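You operate a simulated robot arm through the tools that you are given. There is no shell and no other tool.

Carry out the task below with a simulated robot arm. There is one attempt and no reset: what you move stays moved.

JOB
Put things in order on the island bench top on the tester side. At the end: the white felt pad stands on top of the grey power bank; the orange cell sleeve stands where the white felt pad stood; the beige snap pot (marked "DRY PACKS") stands where the green screw jar (marked "REFERENCE") stood; the green screw jar stands where the orange cell sleeve stood; whatever was shut is shut again. Leave all else as you found it, and nothing knocked over.

Only the result counts: the job must be done as asked and must still hold three seconds after the hand-in. Knocking over, shifting, dropping, spilling or breaking anything else fails it.

ROBOT AND FRAMES
A 6-joint arm with a two-finger parallel gripper, fixed in place. Base frame: the origin is at the foot of the arm, x ahead of it, y to its left, z up; the work surface is at about z = 0. Lengths are in m, angles in rad, forces in N, time in s.
With the tool pointing down near the work surface it reaches from about 0.18 to 0.46 m from the base axis. Its first joint turns from -1.222 to 1.222 rad. Payload 1.9 kg.
Tool frame: the origin (TCP) lies between the finger pads and is the grasp point; the fingertips stand 0.023 m ahead of it; z points along the fingers, y is the line along which they close. The gripper opens to 0.094 m. The fingers are 0.038 m wide and 0.01 m thick; the gripper's body (0.054 by 0.096 m) begins 0.039 m behind the TCP.
Orientation is told as [roll, pitch, yaw] about the base's x, y, z axes, in that order, counted from this pose: with the fingers straight down and closing along the base's y, the tool's x points along the base's -x, its y along +y and its z along -z.

CONTROLS
- The arm moves only by the tool move_arm. Its argument "increments" is a list of rows, each an object of numbers (a shift or turn left out is 0, a gripper value left out holds the last): "dx", "dy", "dz": the shift along the tool's x, y, z in units of 20 mm (1.0 is 20 mm); "rx", "ry", "rz": the turn, a rotation vector about the tool's x, y, z in units of 8 degrees (1.0 is 8 degrees). In form: [{"dx": .., "dy": .., "dz": .., "rx": .., "ry": .., "rz": ..}, ...]. A call has 1 to 20 rows; each row shifts and turns the commanded pose from where the row before left it, along the tool's axes as they then stand. "jaw" is the closure in counts, from 0 (fully open) to 255 (shut), set as the call begins (left out, the last holds). A call with a number of a shift or a turn outside -1 to 1 is refused whole. Each row takes 0.2 s and may step no farther than 0.05 m and 0.15 rad from the row before; otherwise, or with a gripper value out of range, the whole call is refused. A pose out of reach is approached as far as the arm can. The call stops where the force on the tool passes 40 N (or 10 N more than at its start, if that is more) or the arm is blocked; 0.2 s more then pass. The fingers move at their own pace (about 0.108 m/s each) and stop on an object; they squeeze with about 30 N. The grip force told is the motor's: it shows also when the fingers shut on nothing. Time passes only in rows, and 0.2 s behind the last, so rows that do not move let the fingers close. It gives the time, the measured TCP pose, the force on the tool (base axes), the opening and the grip force at its end, in the units of the frame above (readings bear some noise), with the torque about the TCP (base axes, N m) and any sound that the robot's microphone picked up, and new pictures: "show" is both (left out), scene, wrist or none.
- Cameras (640 x 400 px; columns grow to the right, rows downward): "scene" is fixed at [0.041, 0.302, 0.4259]; the picture's right is [-0.89, -0.47, 0.00], its down [-0.26, 0.49, -0.83] and it looks along [0.39, -0.74, -0.55] (base axes); focal length 224 px, centre (320, 200). "wrist" rides on the gripper at [0.086, 0.016, -0.074] in the tool frame; the picture's right is [-0.18, 0.98, 0.00], its down [-0.58, -0.11, -0.81] and it looks along [-0.79, -0.15, 0.59] (tool axes); focal length 243 px, centre (320, 200). There is no depth. A picture from a camera that has moved, and an enlarged one, comes with that camera's place and axes in the base frame and with its lens.
- zoom(camera, box): a new picture of the part [left, top, right, bottom] of that camera's present view, enlarged. No time passes.
- sign_off(): hands the job in; it is judged then, once.

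Places have to be worked out from the pictures, the camera data and where the tool is seen. Open the gripper and draw the arm clear of the work before you hand the job in, unless the task says otherwise.

The tools are called after "Emit:" as a command line: name --argument value ..., lists and objects as JSON in quotes. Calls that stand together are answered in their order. move_arm: Moves the arm, as the interface text tells. Its arguments: {"type":"object","properties":{"increments":{"type":"array"},"jaw":{"type":"number"},"show":{"type":"string","enum":["both","scene","wrist","none"]}},"required":["increments"]} The other tools are called the same way: zoom (camera, box) takes an enlarged picture of a part of a camera's view; sign_off () hands the job in.

At the start:

```text
time_s: 0.0
eef_pos: [0.2651, 0.0563, 0.3103]
tool_rot: [0.0, 0.001, 0.0]
contact_force: [-0.2, -0.6, -0.2]
torque: [0.01, -0.03, -0.01]
grip_width: 0.0939
grasp_force: 0.1
```

scene: 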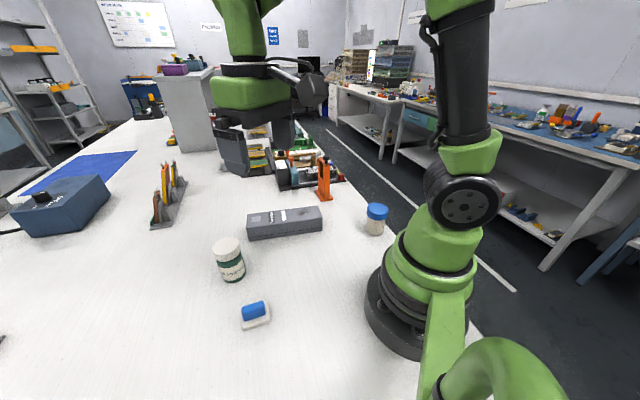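
wrist: 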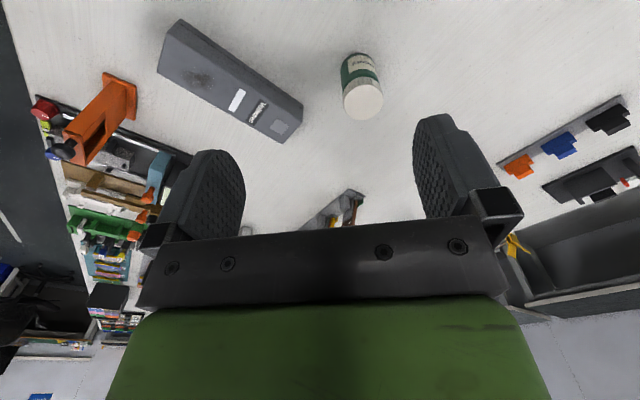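

The scene shows a green jar, a grey bar (power bank), a white pad with something blue on it, a blue-capped pot and an orange thing. I'll zoom in on the parts to identify each before moving.

Emit:
zoom --camera "scene" --box '[180, 180, 420, 340]'

Emit:
zoom --camera "scene" --box '[130, 120, 370, 270]'

Emit:
zoom --camera "wrist" --box '[0, 0, 320, 200]'

Emit:
zoom --camera "wrist" --box '[280, 20, 640, 245]'

Emit:
zoom --camera "scene" --box '[0, 140, 240, 290]'

```text
2.50 times, centred on (300, 260) of scene
camera zoom: at [0.041, 0.302, 0.4259], right [-0.89, -0.47, 0.0], down [-0.26, 0.49, -0.83], along [0.39, -0.74, -0.55], focal length 560 px, centre (370, 50)
```

zoom: 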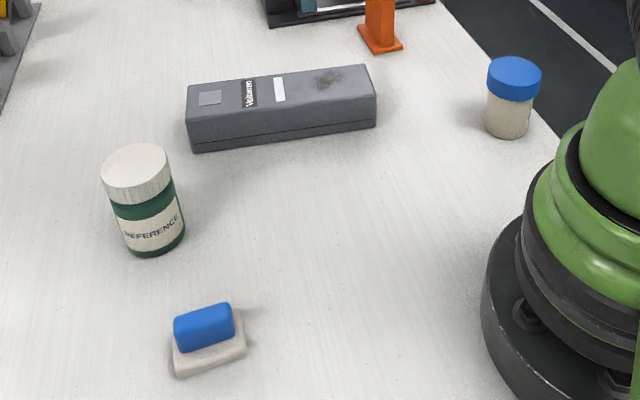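

```text
2.67 times, centred on (250, 195) of scene
camera zoom: at [0.041, 0.302, 0.4259], right [-0.89, -0.47, 0.0], down [-0.26, 0.49, -0.83], along [0.39, -0.74, -0.55], focal length 597 px, centre (507, 213)
```

zoom: 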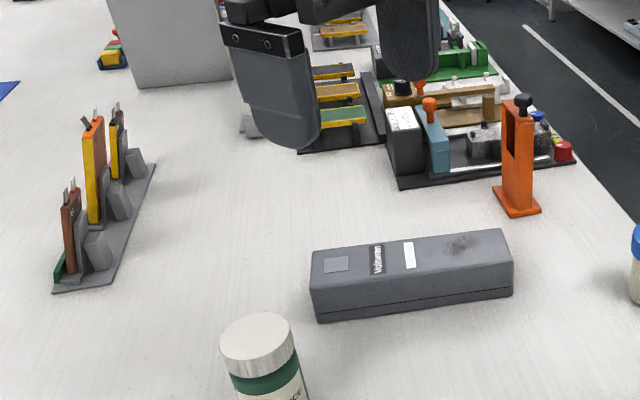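

```text
2.00 times, centred on (160, 100) of wrist
camera zoom: at [0.1795, 0.0721, 0.3853], right [0.18, 0.98, 0.0], down [0.58, -0.11, 0.81], along [0.79, -0.15, -0.59], focal length 485 px, centre (640, 400)
```

zoom: 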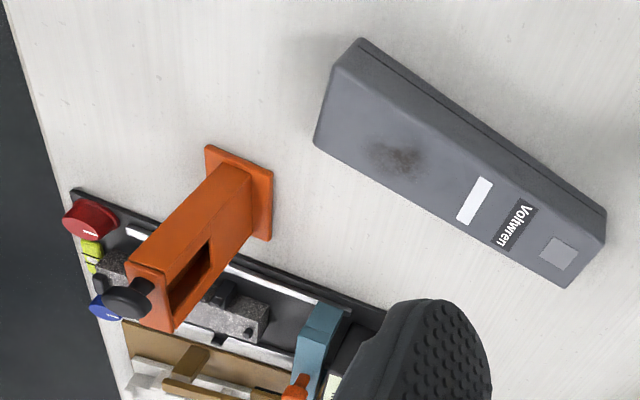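

```text
1.78 times, centred on (460, 132) of wrist
camera zoom: at [0.1795, 0.0721, 0.3853], right [0.18, 0.98, 0.0], down [0.58, -0.11, 0.81], along [0.79, -0.15, -0.59], focal length 431 px, centre (71, 320)
```

zoom: 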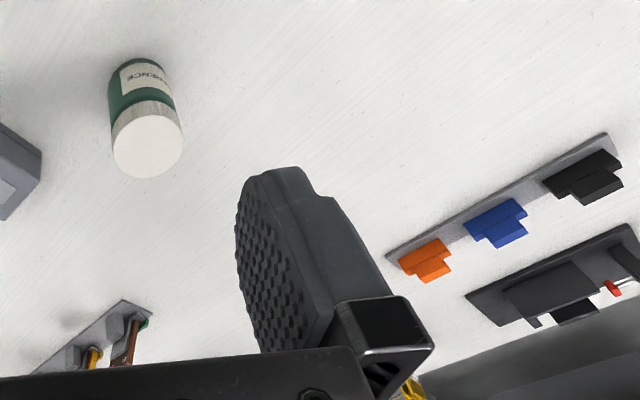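

```text
2.67 times, centred on (120, 215) of scene
camera zoom: at [0.041, 0.302, 0.4259], right [-0.89, -0.47, 0.0], down [-0.26, 0.49, -0.83], along [0.39, -0.74, -0.55], focal length 597 px, centre (853, 160)
```

zoom: 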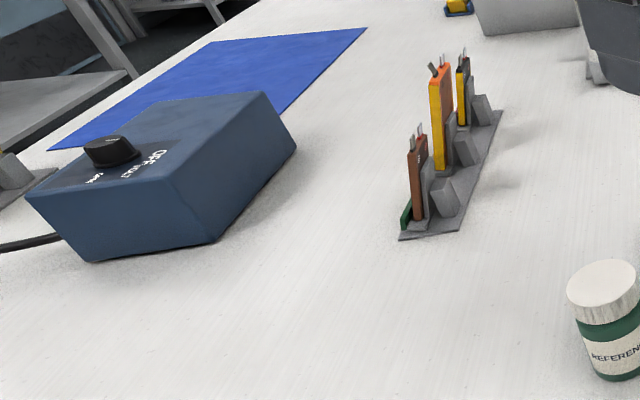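

Current estimates: jar about (0.37, 0.10), pad with blue top about (0.25, 0.16), blue-capped pot about (0.13, -0.20), and orange tower about (0.34, -0.305). I'll turn the tool in place, high above the bench, to see the pot and the orange tower from the wrist camera.

Emit:
move_arm --increments '[{"rz": 1}, {"rz": 1}, {"rz": 1}, {"rz": 1}, {"rz": 1}, {"rz": 1}, {"rz": 1}, {}]' --jaw 0

```text
time_s: 1.8
eef_pos: [0.2665, 0.0558, 0.3098]
tool_rot: [0.0, 0.0, -0.98]
contact_force: [-0.4, 0.4, 0.3]
torque: [-0.03, -0.02, -0.01]
grip_width: 0.094
grasp_force: 0.1
camera wrist: at [0.2308, 0.1365, 0.385], right [0.92, 0.4, 0.0], down [0.23, -0.54, 0.81], along [0.32, -0.74, -0.59], focal length 243 px, centre (320, 200)
```

scene: 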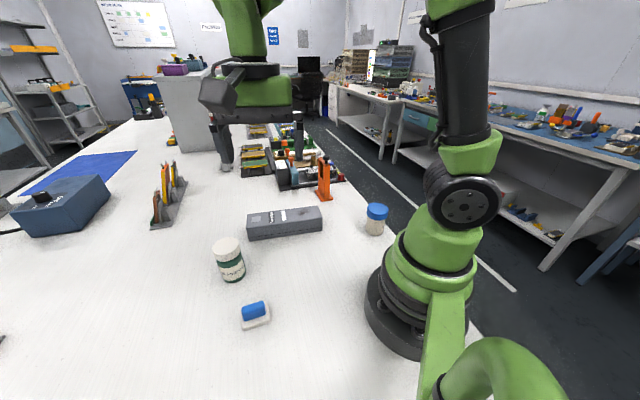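
wrist: 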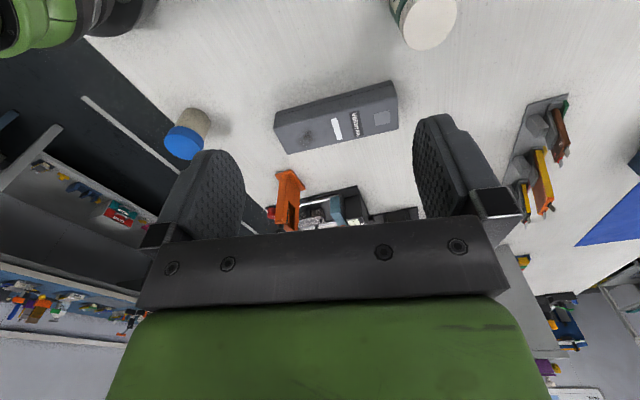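

Emit:
zoom --camera "scene" --box '[240, 120, 400, 220]'

Emit:
zoom --camera "wrist" --box '[140, 60, 460, 260]'

Emit:
zoom --camera "scene" --box '[200, 270, 320, 345]'

Emit:
zoom --camera "scene" --box '[340, 190, 420, 240]'

```text
4.00 times, centred on (320, 170) of scene
camera zoom: at [0.041, 0.302, 0.4259], right [-0.89, -0.47, 0.0], down [-0.26, 0.49, -0.83], along [0.39, -0.74, -0.55], focal length 895 px, centre (320, 320)
```

zoom: 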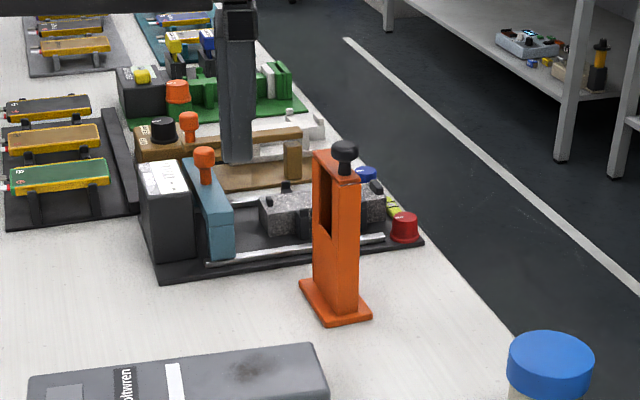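

```text
2.00 times, centred on (300, 160) of wrist
camera zoom: at [0.2308, 0.1365, 0.385], right [0.92, 0.4, 0.0], down [0.23, -0.54, 0.81], along [0.32, -0.74, -0.59], focal length 485 px, centre (360, 280)
```

zoom: 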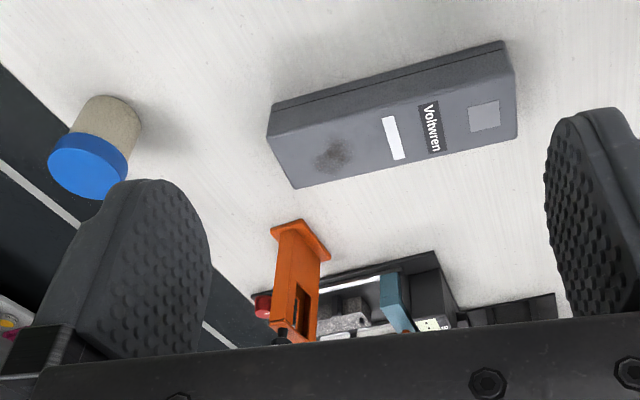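

```text
5.33 times, centred on (260, 308) of scene
camera zoom: at [0.041, 0.302, 0.4259], right [-0.89, -0.47, 0.0], down [-0.26, 0.49, -0.83], along [0.39, -0.74, -0.55], focal length 1194 px, centre (640, -373)
```

zoom: 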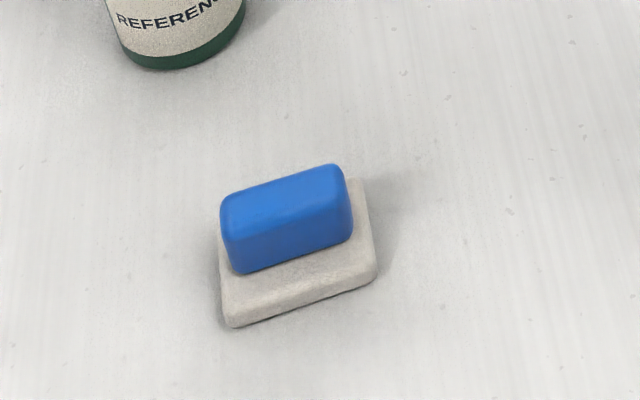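

```text
8.00 times, centred on (380, 215) of scene
camera zoom: at [0.041, 0.302, 0.4259], right [-0.89, -0.47, 0.0], down [-0.26, 0.49, -0.83], along [0.39, -0.74, -0.55], focal length 1791 px, centre (-160, 80)
```

zoom: 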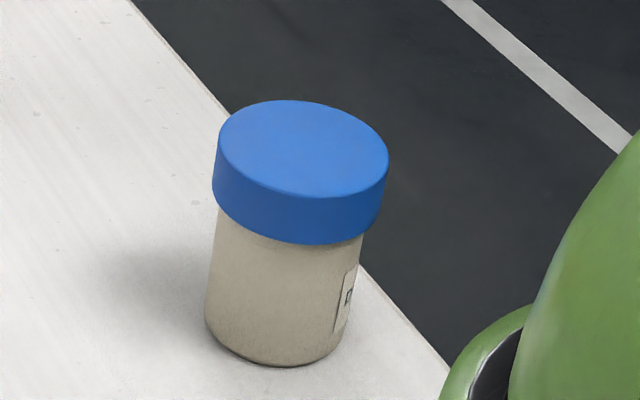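

The zooms show the blue cap on a beige pot with a label, the white pad with a blue grip, and an orange hollow tower on a flange. I'll shift the tool towards -y at height for a closer look at the tower and pot.

Emit:
move_arm --increments '[{"dx": -0.925, "dy": -0.594, "dz": 0.06}, {"dx": -0.925, "dy": -0.594, "dz": 0.06}, {"dx": -0.925, "dy": -0.594, "dz": 0.06}, {"dx": -0.925, "dy": -0.594, "dz": 0.06}, {"dx": -0.925, "dy": -0.594, "dz": 0.06}, {"dx": -0.925, "dy": -0.594, "dz": 0.06}, {"dx": -0.925, "dy": -0.594, "dz": 0.06}, {"dx": -0.925, "dy": -0.594, "dz": 0.06}, {}]' --show "both"

```text
time_s: 3.8
eef_pos: [0.2685, -0.1182, 0.3009]
tool_rot: [-0.001, -0.002, -0.977]
contact_force: [0.0, 0.8, 0.0]
torque: [-0.01, 0.04, 0.01]
grip_width: 0.0939
grasp_force: 0.1
camera wrist: at [0.2338, -0.0391, 0.3759], right [0.92, 0.4, 0.0], down [0.23, -0.54, 0.81], along [0.32, -0.74, -0.59], focal length 243 px, centre (320, 200)
```

scene: 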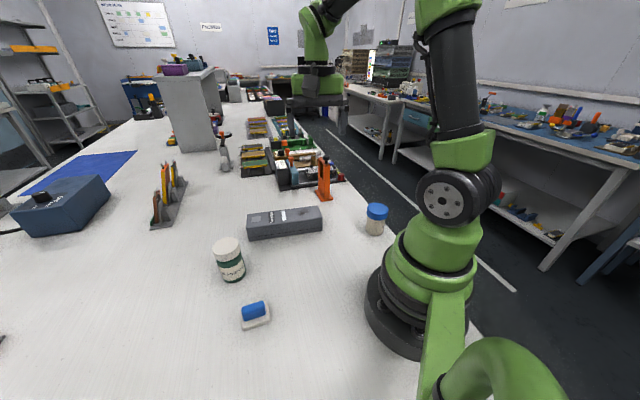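
wrist: 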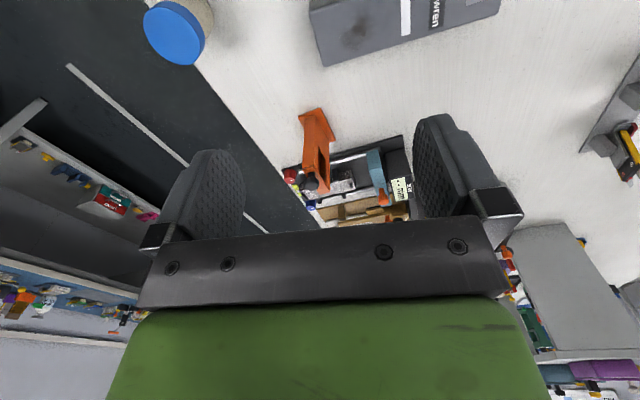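

The tower sits between the fingers in the wrist view. I'll enlarge it, the pot and the bench beyond the power bank.

Emit:
zoom --camera "wrist" --box '[240, 90, 432, 210]'

Emit:
zoom --camera "wrist" --box '[120, 0, 280, 100]'

Emit:
zoom --camera "scene" --box '[150, 90, 310, 190]'

```text
3.33 times, centred on (336, 150) of wrist
camera zoom: at [0.2338, -0.0391, 0.3759], right [0.92, 0.4, 0.0], down [0.23, -0.54, 0.81], along [0.32, -0.74, -0.59], focal length 809 px, centre (267, 367)
```

zoom: 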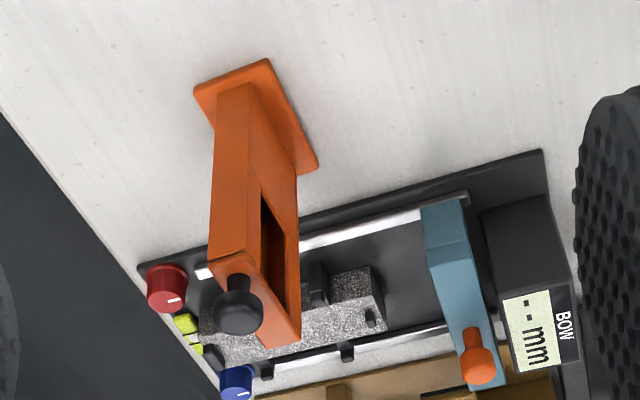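

```text
4.00 times, centred on (200, 50) of wrist
camera zoom: at [0.2338, -0.0391, 0.3759], right [0.92, 0.4, 0.0], down [0.23, -0.54, 0.81], along [0.32, -0.74, -0.59], focal length 970 px, centre (800, 800)
```

zoom: 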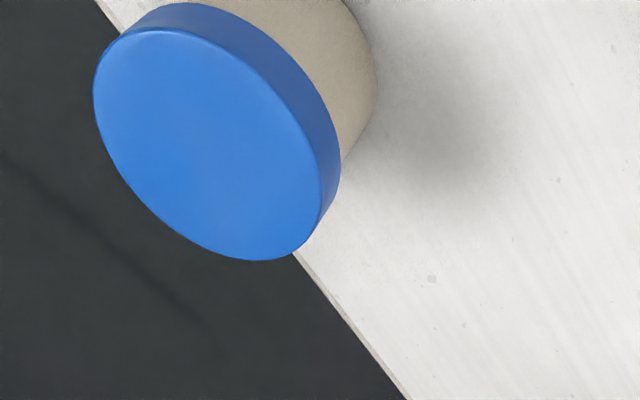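

```text
4.00 times, centred on (230, 140) of scene
camera zoom: at [0.0411, 0.302, 0.4259], right [-0.89, -0.47, 0.0], down [-0.26, 0.49, -0.83], along [0.39, -0.74, -0.55], focal length 895 px, centre (680, 440)
```

zoom: 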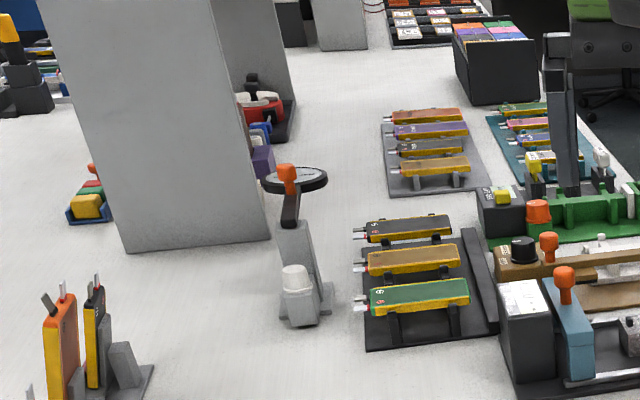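

The orange cell sleeve is a flat hollow tower about 0.022 × 0.06 × 0.13 m, centred near (0.342, -0.302), with its narrow dimension tangential to the arm. Next I'll move above the pad area and turn to look at the pad and jar.

Emit:
move_arm --increments '[{"dx": 0.888, "dy": 0.389, "dz": 0.481}, {"dx": 0.888, "dy": 0.389, "dz": 0.481}, {"dx": 0.888, "dy": 0.389, "dz": 0.481}, {"dx": 0.888, "dy": 0.389, "dz": 0.481}, {"dx": 0.888, "dy": 0.389, "dz": 0.481}, {"dx": 0.888, "dy": 0.389, "dz": 0.481}, {"dx": 0.888, "dy": 0.389, "dz": 0.481}, {"dx": 0.888, "dy": 0.389, "dz": 0.481}, {"dx": 0.888, "dy": 0.389, "dz": 0.481}, {"dx": 0.888, "dy": 0.389, "dz": 0.481}, {"dx": 0.888, "dy": 0.389, "dz": 0.481}, {"dx": 0.888, "dy": 0.389, "dz": 0.481}, {"dx": 0.888, "dy": 0.389, "dz": 0.481}]' --show "none"

Emit:
move_arm --increments '[{"rz": -0.971}, {"rz": -0.971}, {"rz": -0.971}, {"rz": -0.971}, {"rz": -0.971}, {"rz": -0.971}, {"rz": -0.971}, {"rz": -0.971}, {"rz": -0.971}, {"rz": -0.971}, {"rz": -0.971}, {"rz": -0.971}, {"rz": -0.971}, {}]'

```text
time_s: 6.6
eef_pos: [0.2259, 0.1287, 0.1731]
tool_rot: [-0.001, 0.0, -0.977]
contact_force: [0.2, 0.3, 0.9]
torque: [0.03, 0.02, -0.03]
grip_width: 0.0939
grasp_force: 0.1
```

```text
time_s: 9.6
eef_pos: [0.2254, 0.1299, 0.175]
tool_rot: [0.0, 0.001, 0.786]
contact_force: [0.1, 0.0, -0.2]
torque: [0.0, -0.01, 0.0]
grip_width: 0.094
grasp_force: 0.0
camera wrist: at [0.1519, 0.0795, 0.2505], right [-0.57, 0.82, 0.0], down [0.49, 0.33, 0.81], along [0.66, 0.46, -0.59], focal length 243 px, centre (320, 200)
```

scene: 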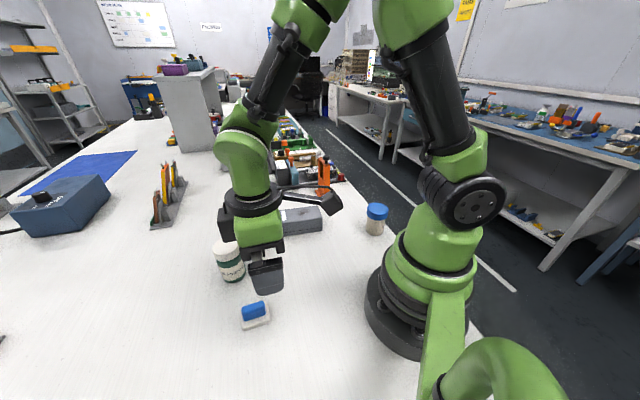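
wrist: 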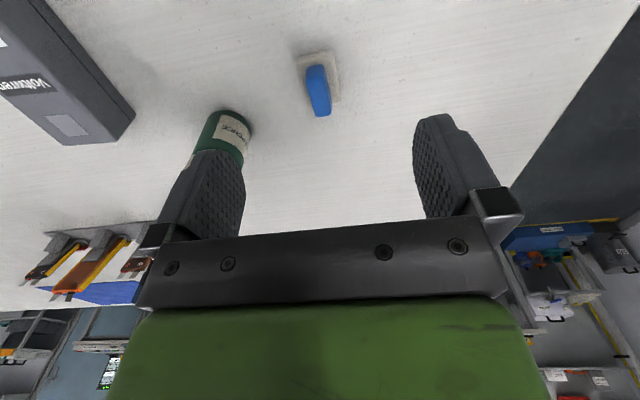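

Emit:
zoom --camera "wrist" --box '[272, 30, 368, 130]'

Emit:
zoom --camera "wrist" --box '[150, 80, 310, 180]'

```text
4.00 times, centred on (320, 80) of wrist
camera zoom: at [0.1519, 0.0795, 0.2505], right [-0.57, 0.82, 0.0], down [0.49, 0.33, 0.81], along [0.66, 0.46, -0.59], focal length 970 px, centre (320, 680)
```

zoom: 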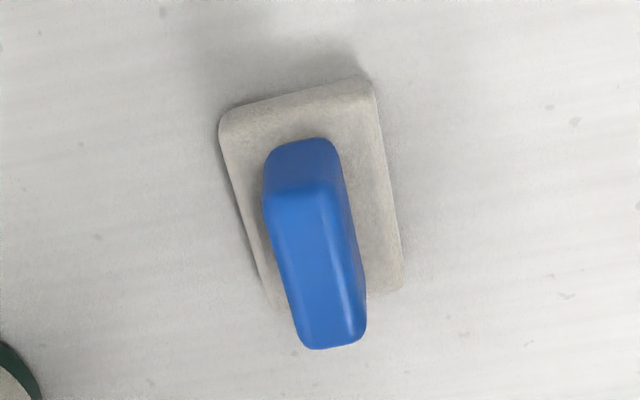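

```text
4.00 times, centred on (230, 130) of wrist
camera zoom: at [0.1519, 0.0795, 0.2505], right [-0.57, 0.82, 0.0], down [0.49, 0.33, 0.81], along [0.66, 0.46, -0.59], focal length 970 px, centre (680, 480)
```

zoom: 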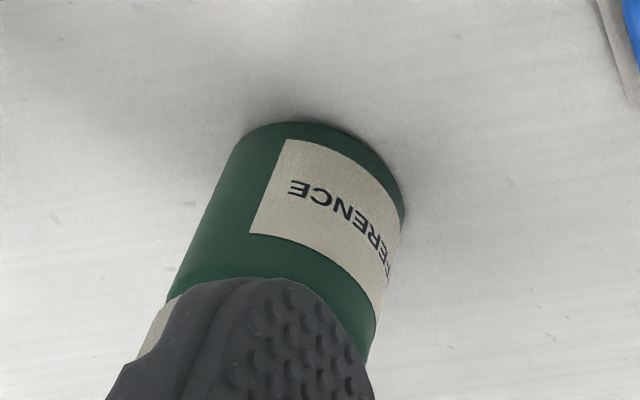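

The pad comes out at about 0.037 × 0.052 m centred at (0.2585, 0.152), long axis near 45°, and the blue block sits on it as a grip. I'll move over it with the fingers aligned to its short axis and descend partway.

Emit:
move_arm --increments '[{"dx": -0.975, "dy": -0.195}, {"dx": -0.975, "dy": -0.195}, {"dz": 0.893}, {"dz": 0.893}, {"dz": 0.893}, {"dz": 0.893}, {"dz": 0.893}, {"dz": 0.893}, {"dz": 0.6}, {}]'

```text
time_s: 11.8
eef_pos: [0.2582, 0.1503, 0.055]
tool_rot: [0.0, 0.001, 0.785]
contact_force: [-0.3, -0.1, 0.1]
torque: [0.0, 0.0, -0.02]
grip_width: 0.094
grasp_force: 0.0
camera wrist: at [0.1851, 0.1007, 0.1312], right [-0.56, 0.83, 0.0], down [0.49, 0.33, 0.81], along [0.67, 0.46, -0.59], focal length 243 px, centre (320, 200)
```

scene: 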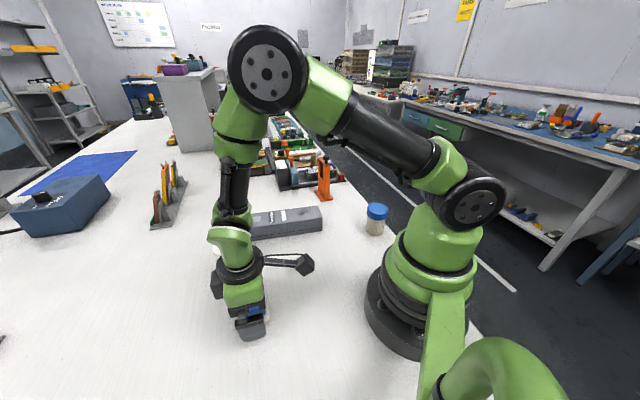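
wrist: 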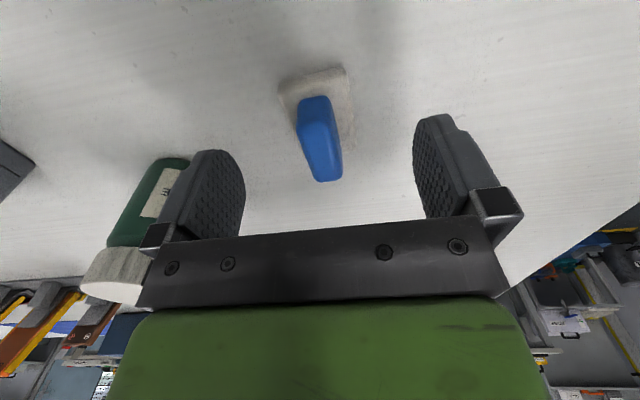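

The pad is centred between the fingers in the wrist view. I'll descend to TCP z ≈ 0.027, putting the fingertips about 4 mm above the bench.

Emit:
move_arm --increments '[{"dz": 0.5}, {"dz": 0.5}, {"dz": 0.4}, {}]' --show "wrist"

```text
time_s: 12.8
eef_pos: [0.2569, 0.1513, 0.0278]
tool_rot: [-0.001, -0.001, 0.785]
contact_force: [1.1, -1.2, -0.2]
torque: [-0.04, 0.0, 0.0]
grip_width: 0.0942
grasp_force: 0.0
camera wrist: at [0.1841, 0.1007, 0.1031], right [-0.56, 0.83, 0.0], down [0.49, 0.33, 0.81], along [0.67, 0.46, -0.59], focal length 243 px, centre (320, 200)
```

wrist: 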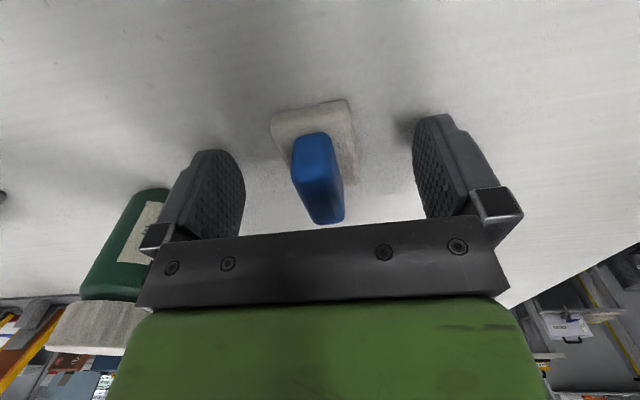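

The fingers straddle the pad squarely, with clearance above the blue grip. Closing now.

Emit:
move_arm --increments '[{}, {}, {}, {}]' --jaw 255 --show "wrist"

```text
time_s: 13.8
eef_pos: [0.2572, 0.1519, 0.0275]
tool_rot: [0.0, -0.001, 0.786]
contact_force: [-0.9, 0.1, -0.4]
torque: [0.01, -0.04, 0.01]
grip_width: 0.0368
grasp_force: 29.9
camera wrist: at [0.1842, 0.1007, 0.1032], right [-0.56, 0.83, 0.0], down [0.49, 0.33, 0.81], along [0.67, 0.46, -0.59], focal length 243 px, centre (320, 200)
```

wrist: 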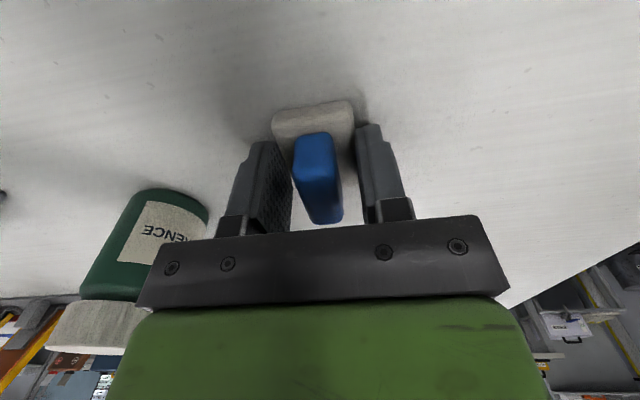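

The grip reads 0.0368 m, matching the pad, so its place is about (0.258, 0.1515). I'll lift it straight up and turn about -4° to line up with the power bank.

Emit:
move_arm --increments '[{"dz": -0.4}, {"dz": -0.8}, {"dz": -1}, {"dz": -1}, {"dz": -1}, {"dz": -1}, {"dz": -1}, {"dz": -0.8, "rz": 0.5}, {}]'

```text
time_s: 15.8
eef_pos: [0.2596, 0.1501, 0.1665]
tool_rot: [-0.002, 0.0, 0.717]
contact_force: [0.9, -0.3, 0.2]
torque: [0.05, 0.01, 0.03]
grip_width: 0.0368
grasp_force: 30.3
camera wrist: at [0.1829, 0.1048, 0.2428], right [-0.51, 0.86, 0.0], down [0.51, 0.3, 0.81], along [0.7, 0.41, -0.59], focal length 243 px, centre (320, 200)
```

scene: 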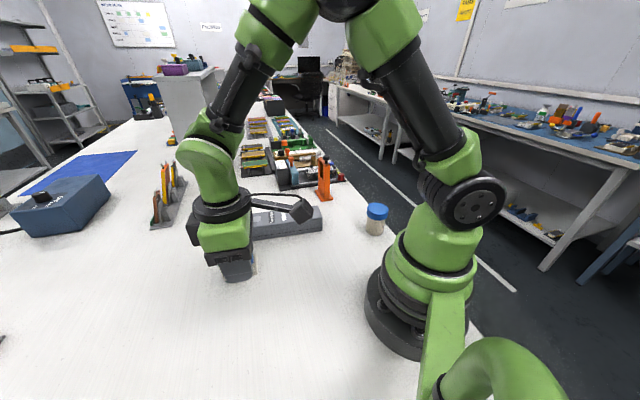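
wrist: 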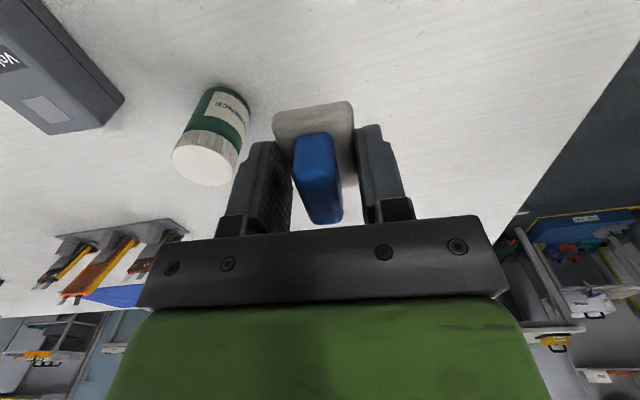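

The pad with its grip came up cleanly. Now I'll carry it across, well above the jar, to over the bank's centre near (0.360, -0.0925).

Emit:
move_arm --increments '[{"dx": 0.3185, "dy": -0.965}, {"dx": 0.3185, "dy": -0.965}, {"dx": 0.3185, "dy": -0.965}, {"dx": 0.3185, "dy": -0.965}, {"dx": 0.3185, "dy": -0.965}, {"dx": 0.3185, "dy": -0.965}, {"dx": 0.3185, "dy": -0.965}, {"dx": 0.3185, "dy": -0.965}, {"dx": 0.3185, "dy": -0.965}, {"dx": 0.3185, "dy": -0.965}, {"dx": 0.3185, "dy": -0.965}, {"dx": 0.3185, "dy": -0.965}, {"dx": 0.3185, "dy": -0.965}, {}]'

```text
time_s: 18.8
eef_pos: [0.3628, -0.0945, 0.167]
tool_rot: [-0.001, 0.001, 0.716]
contact_force: [0.0, 0.3, 0.1]
torque: [0.01, -0.02, -0.01]
grip_width: 0.0368
grasp_force: 29.3
camera wrist: at [0.2857, -0.1387, 0.2424], right [-0.51, 0.86, 0.0], down [0.51, 0.3, 0.81], along [0.7, 0.41, -0.59], focal length 243 px, centre (320, 200)
```

scene: 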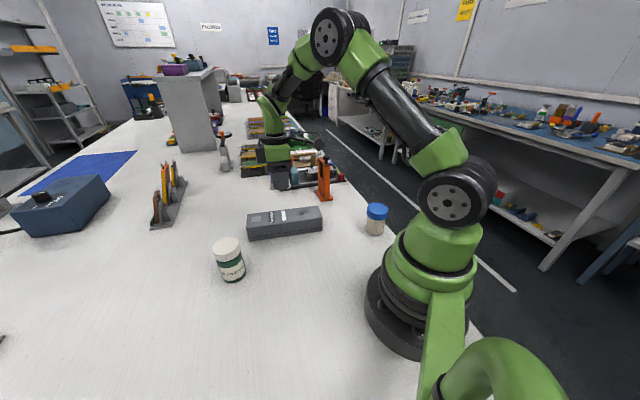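
wrist: 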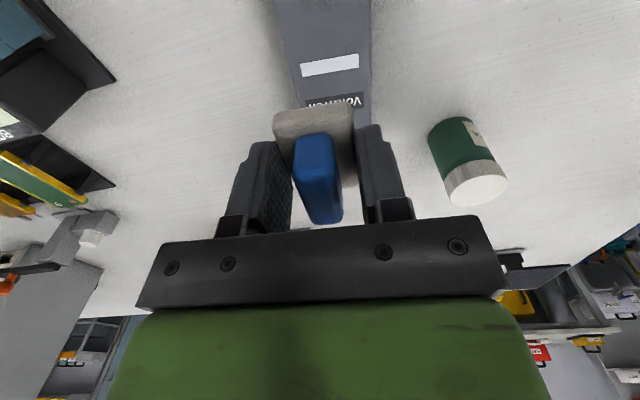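

The pad now hangs over the bank, and I want to check how it's centred laterally before lowering. Zooming in on the wrist view.

Emit:
zoom --camera "wrist" --box '[240, 0, 400, 120]'

Emit:
zoom --camera "scene" --box '[220, 140, 380, 250]'

```text
3.33 times, centred on (320, 60) of wrist
camera zoom: at [0.2857, -0.1387, 0.2424], right [-0.51, 0.86, 0.0], down [0.51, 0.3, 0.81], along [0.7, 0.41, -0.59], focal length 809 px, centre (320, 667)
```

zoom: 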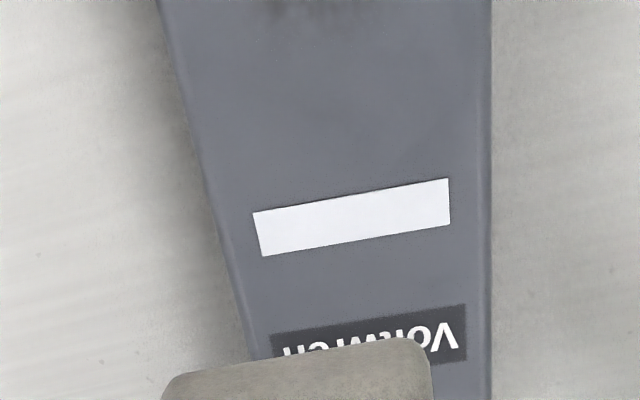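

```text
3.64 times, centred on (300, 195) of scene
camera zoom: at [0.0411, 0.302, 0.4259], right [-0.89, -0.47, 0.0], down [-0.26, 0.49, -0.83], along [0.39, -0.74, -0.55], focal length 814 px, centre (393, 218)
```

zoom: 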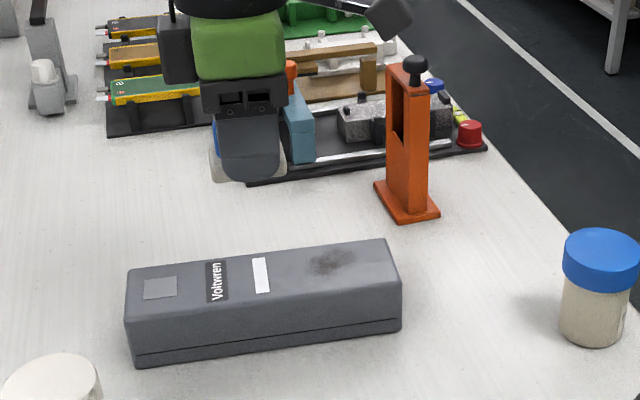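

The bank's mid-line lies about 6 mm to the tool's +y side, and its white strip (mid-length) is right under the pad. I'll correct laterally and lower to just above the bank's top.

Emit:
move_arm --increments '[{"dy": 0.32}, {"dz": 0.9}, {"dz": 0.9}, {"dz": 0.9}, {"dz": 0.9}, {"dz": 0.7}, {"dz": 0.3}, {}]'

```text
time_s: 20.6
eef_pos: [0.3577, -0.0878, 0.0771]
tool_rot: [-0.002, -0.003, 0.715]
contact_force: [-8.3, 6.2, 37.2]
torque: [0.2, 0.25, -0.03]
grip_width: 0.0367
grasp_force: 29.9
camera wrist: at [0.2809, -0.1326, 0.1518], right [-0.51, 0.86, 0.0], down [0.51, 0.3, 0.81], along [0.7, 0.41, -0.59], focal length 243 px, centre (320, 200)
```

scene: 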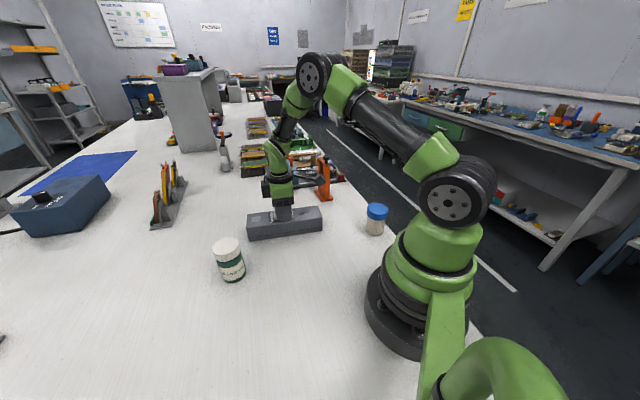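
wrist: 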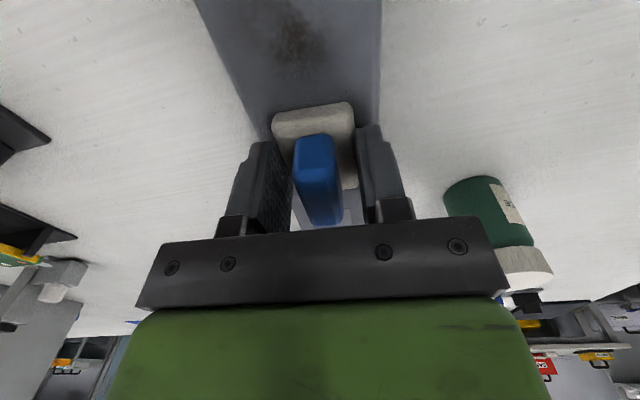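

Contact came earlier than expected: 37 N at TCP z = 0.077, so the bank's top is at about 0.049 and the pad is seated on it. I'll ease up slightly to unload before opening.

Emit:
move_arm --increments '[{"dz": -0.12}, {}]' --show "wrist"

```text
time_s: 21.2
eef_pos: [0.3558, -0.0878, 0.0783]
tool_rot: [0.002, 0.002, 0.716]
contact_force: [0.4, 0.7, -0.3]
torque: [0.02, 0.02, -0.02]
grip_width: 0.0366
grasp_force: 30.3
camera wrist: at [0.2797, -0.1331, 0.1533], right [-0.51, 0.86, 0.0], down [0.51, 0.3, 0.81], along [0.69, 0.41, -0.59], focal length 243 px, centre (320, 200)
```

wrist: 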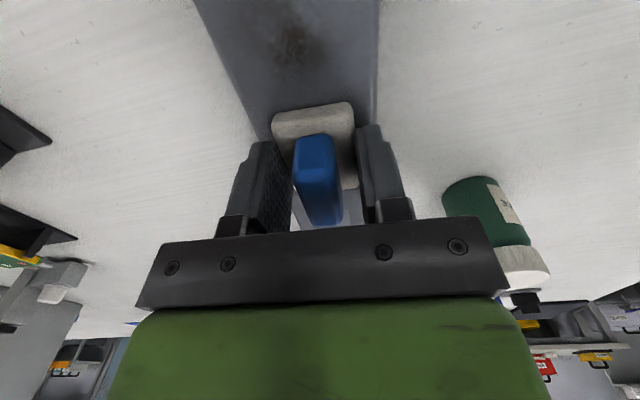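

The load is now zero, so the pad is touching lightly or just above. I'll lower a hair to be in light contact.

Emit:
move_arm --increments '[{"dz": 0.04}, {}]' --show "none"

```text
time_s: 21.8
eef_pos: [0.3564, -0.0877, 0.0774]
tool_rot: [0.0, 0.0, 0.715]
contact_force: [0.0, -0.8, -0.3]
torque: [-0.02, 0.0, -0.01]
grip_width: 0.0371
grasp_force: 30.4
```

Emit:
move_arm --increments '[{"dz": 0.03}, {}]' --show "none"

```text
time_s: 22.4
eef_pos: [0.3553, -0.087, 0.0767]
tool_rot: [0.0, 0.0, 0.714]
contact_force: [0.1, 0.0, -0.5]
torque: [0.0, -0.02, -0.02]
grip_width: 0.0371
grasp_force: 30.2
```

Still no contact force. I'll go down another fraction of a millimetre or so and check again.

Emit:
move_arm --increments '[{"dz": 0.04}, {}]' --show "none"

```text
time_s: 23.0
eef_pos: [0.3553, -0.0875, 0.0772]
tool_rot: [0.0, -0.002, 0.717]
contact_force: [-5.7, 0.4, 15.2]
torque: [0.03, 0.04, -0.01]
grip_width: 0.0367
grasp_force: 30.0
```

Light contact of 15 N now; the pad is on the bank. I'll open the gripper and then rise straight up.

Emit:
move_arm --increments '[{"dz": -0.02}, {}, {}, {}]' --jaw 0 --show "wrist"

Emit:
move_arm --increments '[{"dz": -0.5}, {"dz": -1}, {"dz": -1}, {"dz": -1}, {"dz": -1}, {"dz": -1}, {"dz": -1}, {"dz": -1}, {}]'

```text
time_s: 24.0
eef_pos: [0.3555, -0.0875, 0.0777]
tool_rot: [0.0, 0.0, 0.716]
contact_force: [-0.5, -0.7, 0.1]
torque: [-0.01, 0.03, -0.02]
grip_width: 0.0941
grasp_force: 0.0
camera wrist: at [0.2791, -0.1331, 0.1521], right [-0.51, 0.86, 0.0], down [0.51, 0.3, 0.81], along [0.7, 0.41, -0.59], focal length 243 px, centre (320, 200)
```

wrist: 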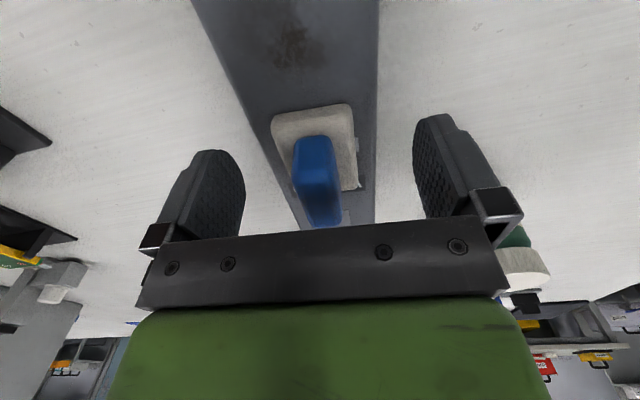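

```text
time_s: 26.0
eef_pos: [0.3562, -0.088, 0.2289]
tool_rot: [-0.001, 0.001, 0.717]
contact_force: [0.3, -0.1, -0.4]
torque: [0.02, -0.01, -0.01]
grip_width: 0.0943
grasp_force: 0.0
camera wrist: at [0.2792, -0.1336, 0.3043], right [-0.51, 0.86, 0.0], down [0.51, 0.3, 0.81], along [0.7, 0.41, -0.59], focal length 243 px, centre (320, 200)
```

scene: 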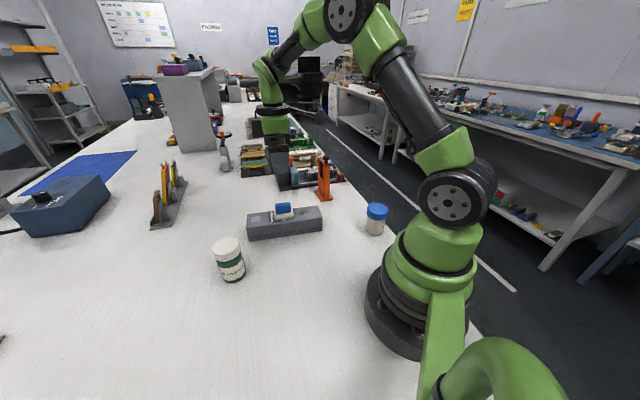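
wrist: 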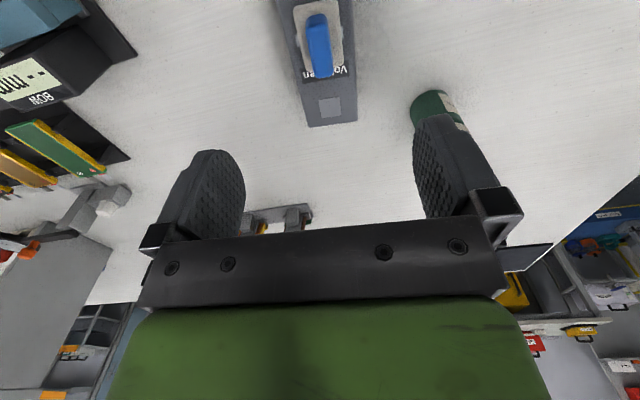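

The pad rests on the bank. I'll enlarge the scene to confirm it's flat and the bank hasn't shifted.

Emit:
zoom --camera "scene" --box '[172, 180, 428, 340]'

Emit:
zoom --camera "scene" --box '[240, 120, 400, 220]'

```text
2.50 times, centred on (300, 260) of scene
camera zoom: at [0.041, 0.302, 0.4259], right [-0.89, -0.47, 0.0], down [-0.26, 0.49, -0.83], along [0.39, -0.74, -0.55], focal length 560 px, centre (370, 50)
```

zoom: 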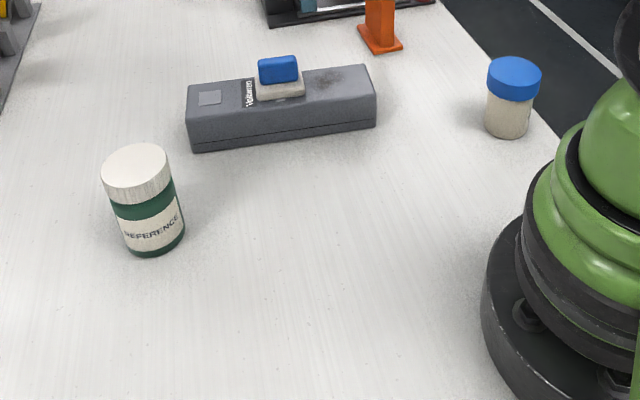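

```text
4.00 times, centred on (320, 170) of scene
camera zoom: at [0.041, 0.302, 0.4259], right [-0.89, -0.47, 0.0], down [-0.26, 0.49, -0.83], along [0.39, -0.74, -0.55], focal length 895 px, centre (320, 320)
```

zoom: 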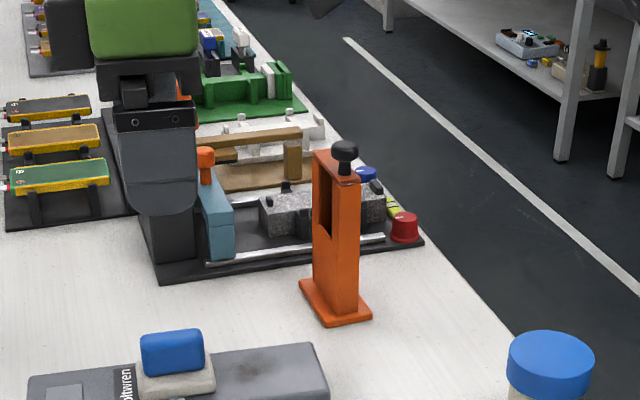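

The pad sits flat and the bank hasn't moved. Before picking the sleeve I'll study its shape closely to choose the grip faces.

Emit:
zoom --camera "scene" --box '[295, 145, 355, 205]'

```text
6.67 times, centred on (325, 175) of scene
camera zoom: at [0.041, 0.302, 0.4259], right [-0.89, -0.47, 0.0], down [-0.26, 0.49, -0.83], along [0.39, -0.74, -0.55], focal length 1492 px, centre (287, 367)
```

zoom: 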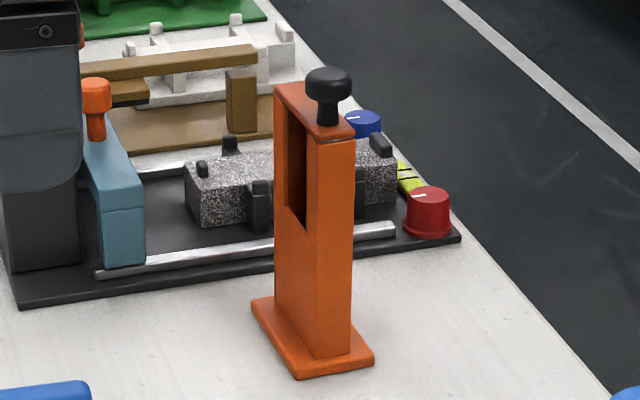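

The sleeve's wide face has a large slot a finger could enter, so I'll grip on the narrow end faces, closing along its long axis (tool yaw ≈ 45°). The knob stands on top (~0.16 m), so I'll move above it at z ≈ 0.21 and look.

Emit:
move_arm --increments '[{"dx": 0.95, "dy": -0.889, "dz": 0.1}, {"dx": 0.95, "dy": -0.889, "dz": 0.1}, {"dx": 0.95, "dy": -0.889, "dz": 0.1}, {"dx": 0.95, "dy": -0.889, "dz": 0.1}, {"dx": 0.95, "dy": -0.889, "dz": 0.1}, {"dx": 0.95, "dy": -0.889, "dz": 0.1}, {"dx": 0.95, "dy": -0.889, "dz": 0.1}, {"dx": 0.95, "dy": -0.889, "dz": 0.1, "rz": -0.49}, {}]'

```text
time_s: 28.0
eef_pos: [0.3346, -0.2964, 0.2092]
tool_rot: [0.002, 0.001, 0.785]
contact_force: [0.8, 0.5, 0.5]
torque: [0.0, -0.02, -0.01]
grip_width: 0.0941
grasp_force: 0.0
camera wrist: at [0.2615, -0.3465, 0.2844], right [-0.56, 0.83, 0.0], down [0.49, 0.33, 0.81], along [0.67, 0.46, -0.59], focal length 243 px, centre (320, 200)
```

scene: 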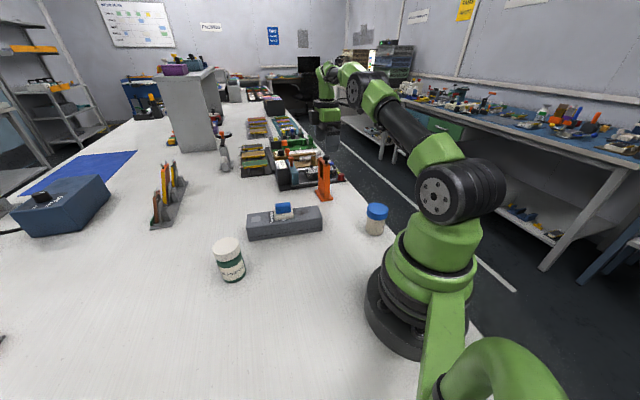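
wrist: 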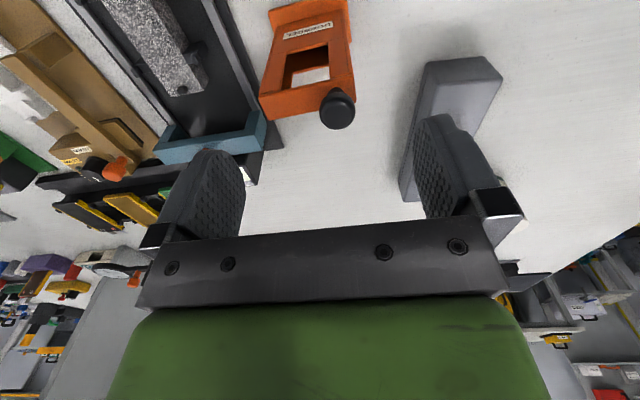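

The pose is reachable. I'll zoom on the sleeve from this side.

Emit:
zoom --camera "wrist" --box '[220, 0, 412, 140]'

```text
2.86 times, centred on (316, 70) of wrist
camera zoom: at [0.2615, -0.3465, 0.2844], right [-0.56, 0.83, 0.0], down [0.49, 0.33, 0.81], along [0.67, 0.46, -0.59], focal length 693 px, centre (331, 571)
```

zoom: 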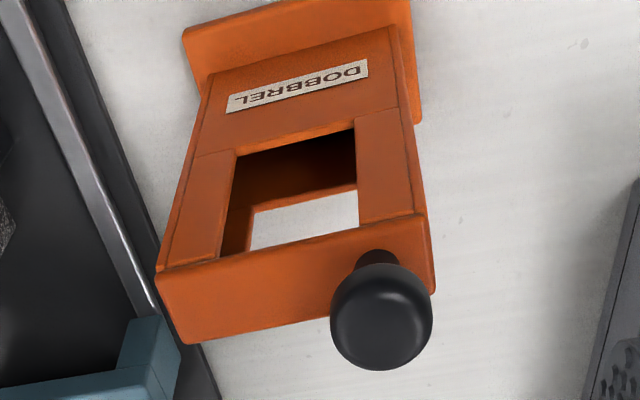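

The sleeve ("DOBBREL") is a frame with a through-window. Its top is at z ≈ 0.129, the knob reaches about 0.158, and its centre is about (-4.5, -9.7) mm from the TCP in tool axes, turned about 2.4°. I'll align and descend partway, then check.

Emit:
move_arm --increments '[{"dx": -0.225, "dy": -0.485, "rz": -0.3}, {}, {"dz": 0.5}, {"dz": 0.6}, {}]'

```text
time_s: 29.2
eef_pos: [0.3432, -0.2946, 0.1877]
tool_rot: [-0.001, 0.002, 0.825]
contact_force: [0.6, 0.6, -0.8]
torque: [0.01, 0.0, 0.03]
grip_width: 0.0938
grasp_force: 0.1
out of reach, approached as far as the arm can: row 1
camera wrist: at [0.2718, -0.3477, 0.2632], right [-0.6, 0.8, 0.0], down [0.47, 0.35, 0.81], along [0.65, 0.48, -0.59], focal length 243 px, centre (320, 200)
```

scene: 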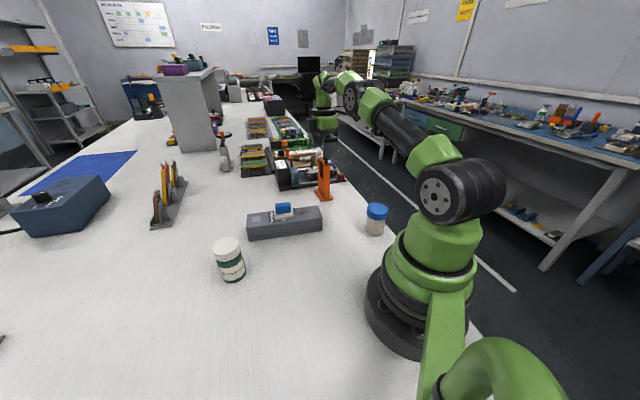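
wrist: 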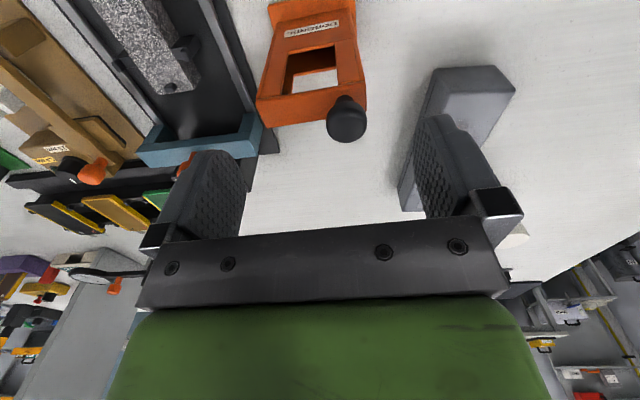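

The arm ran out of reach slightly at that height but reached r ≈ 0.452; lower down should extend farther. I'll re-measure the sleeve relative to the fingers.

Emit:
zoom --camera "wrist" --box '[220, 0, 412, 140]'

```text
2.86 times, centred on (316, 70) of wrist
camera zoom: at [0.2718, -0.3477, 0.2632], right [-0.6, 0.8, 0.0], down [0.47, 0.35, 0.81], along [0.65, 0.48, -0.59], focal length 693 px, centre (331, 571)
```

zoom: 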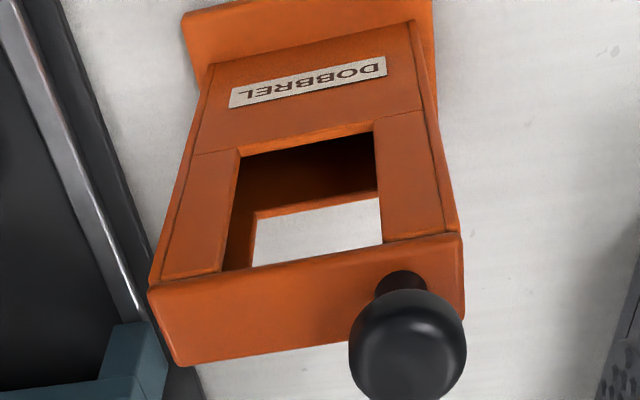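

Measured centre is now (+2.6, -5) mm in tool axes, i.e. the sleeve is at about (0.345, -0.300); both fingers clear it. I'll go down 35 mm first, where reach is better, then shift.

Emit:
move_arm --increments '[{"dz": 0.6}, {"dz": 0.6}, {"dz": 0.6}, {"dx": 0.13, "dy": -0.25}, {}]'

```text
time_s: 30.4
eef_pos: [0.3455, -0.2965, 0.1494]
tool_rot: [0.001, 0.0, 0.826]
contact_force: [-0.4, 1.1, -0.4]
torque: [0.01, -0.01, -0.04]
grip_width: 0.0937
grasp_force: 0.2
camera wrist: at [0.2741, -0.3512, 0.2265], right [-0.6, 0.8, 0.0], down [0.47, 0.35, 0.81], along [0.65, 0.48, -0.59], focal length 243 px, centre (320, 200)
```

scene: 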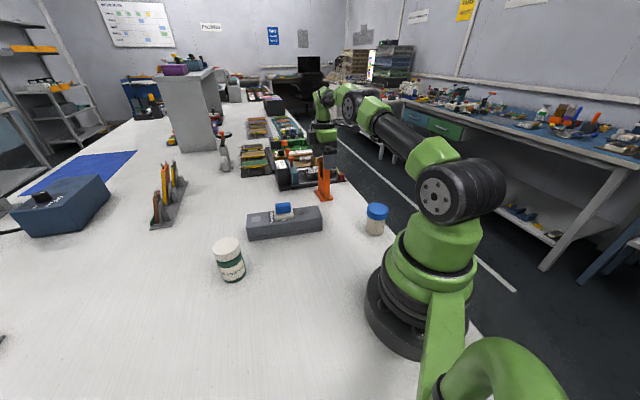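
wrist: 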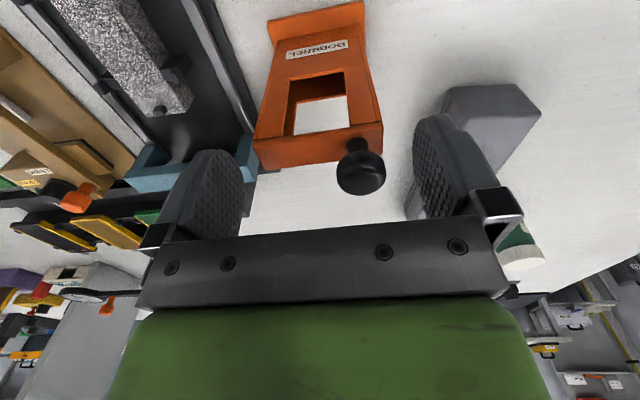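

The sleeve is now centred between the fingers to within about 1–2 mm. I'll descend to TCP z ≈ 0.130, keeping the gripper's body above the knob.

Emit:
move_arm --increments '[{"dz": 0.5, "dy": -0.05}, {"dz": 0.45}, {}]'

```text
time_s: 31.2
eef_pos: [0.3432, -0.2998, 0.1328]
tool_rot: [0.0, 0.002, 0.827]
contact_force: [0.2, 0.3, 0.2]
torque: [0.02, -0.01, 0.01]
grip_width: 0.0939
grasp_force: 0.1
camera wrist: at [0.2737, -0.3526, 0.2067], right [-0.6, 0.8, 0.0], down [0.47, 0.35, 0.81], along [0.65, 0.48, -0.59], focal length 243 px, centre (320, 200)
```

scene: 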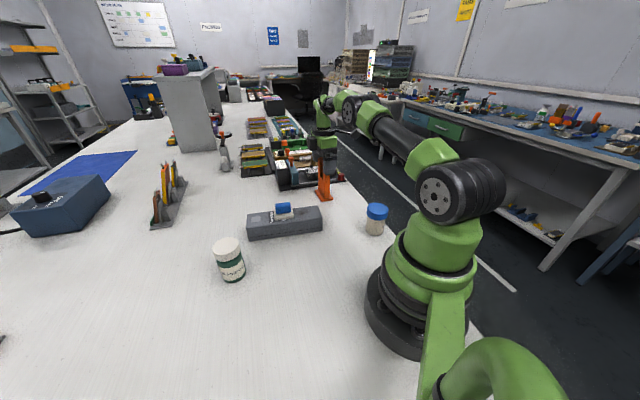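
wrist: 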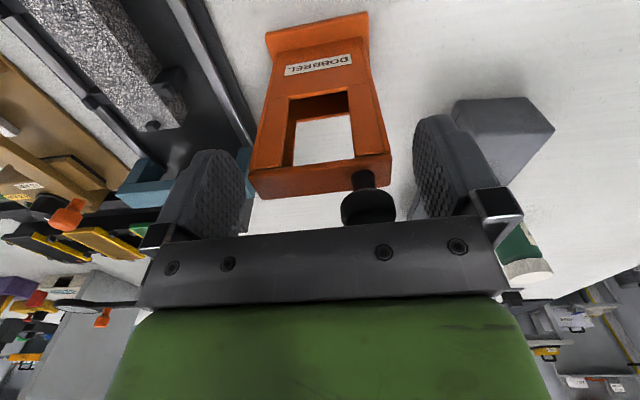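

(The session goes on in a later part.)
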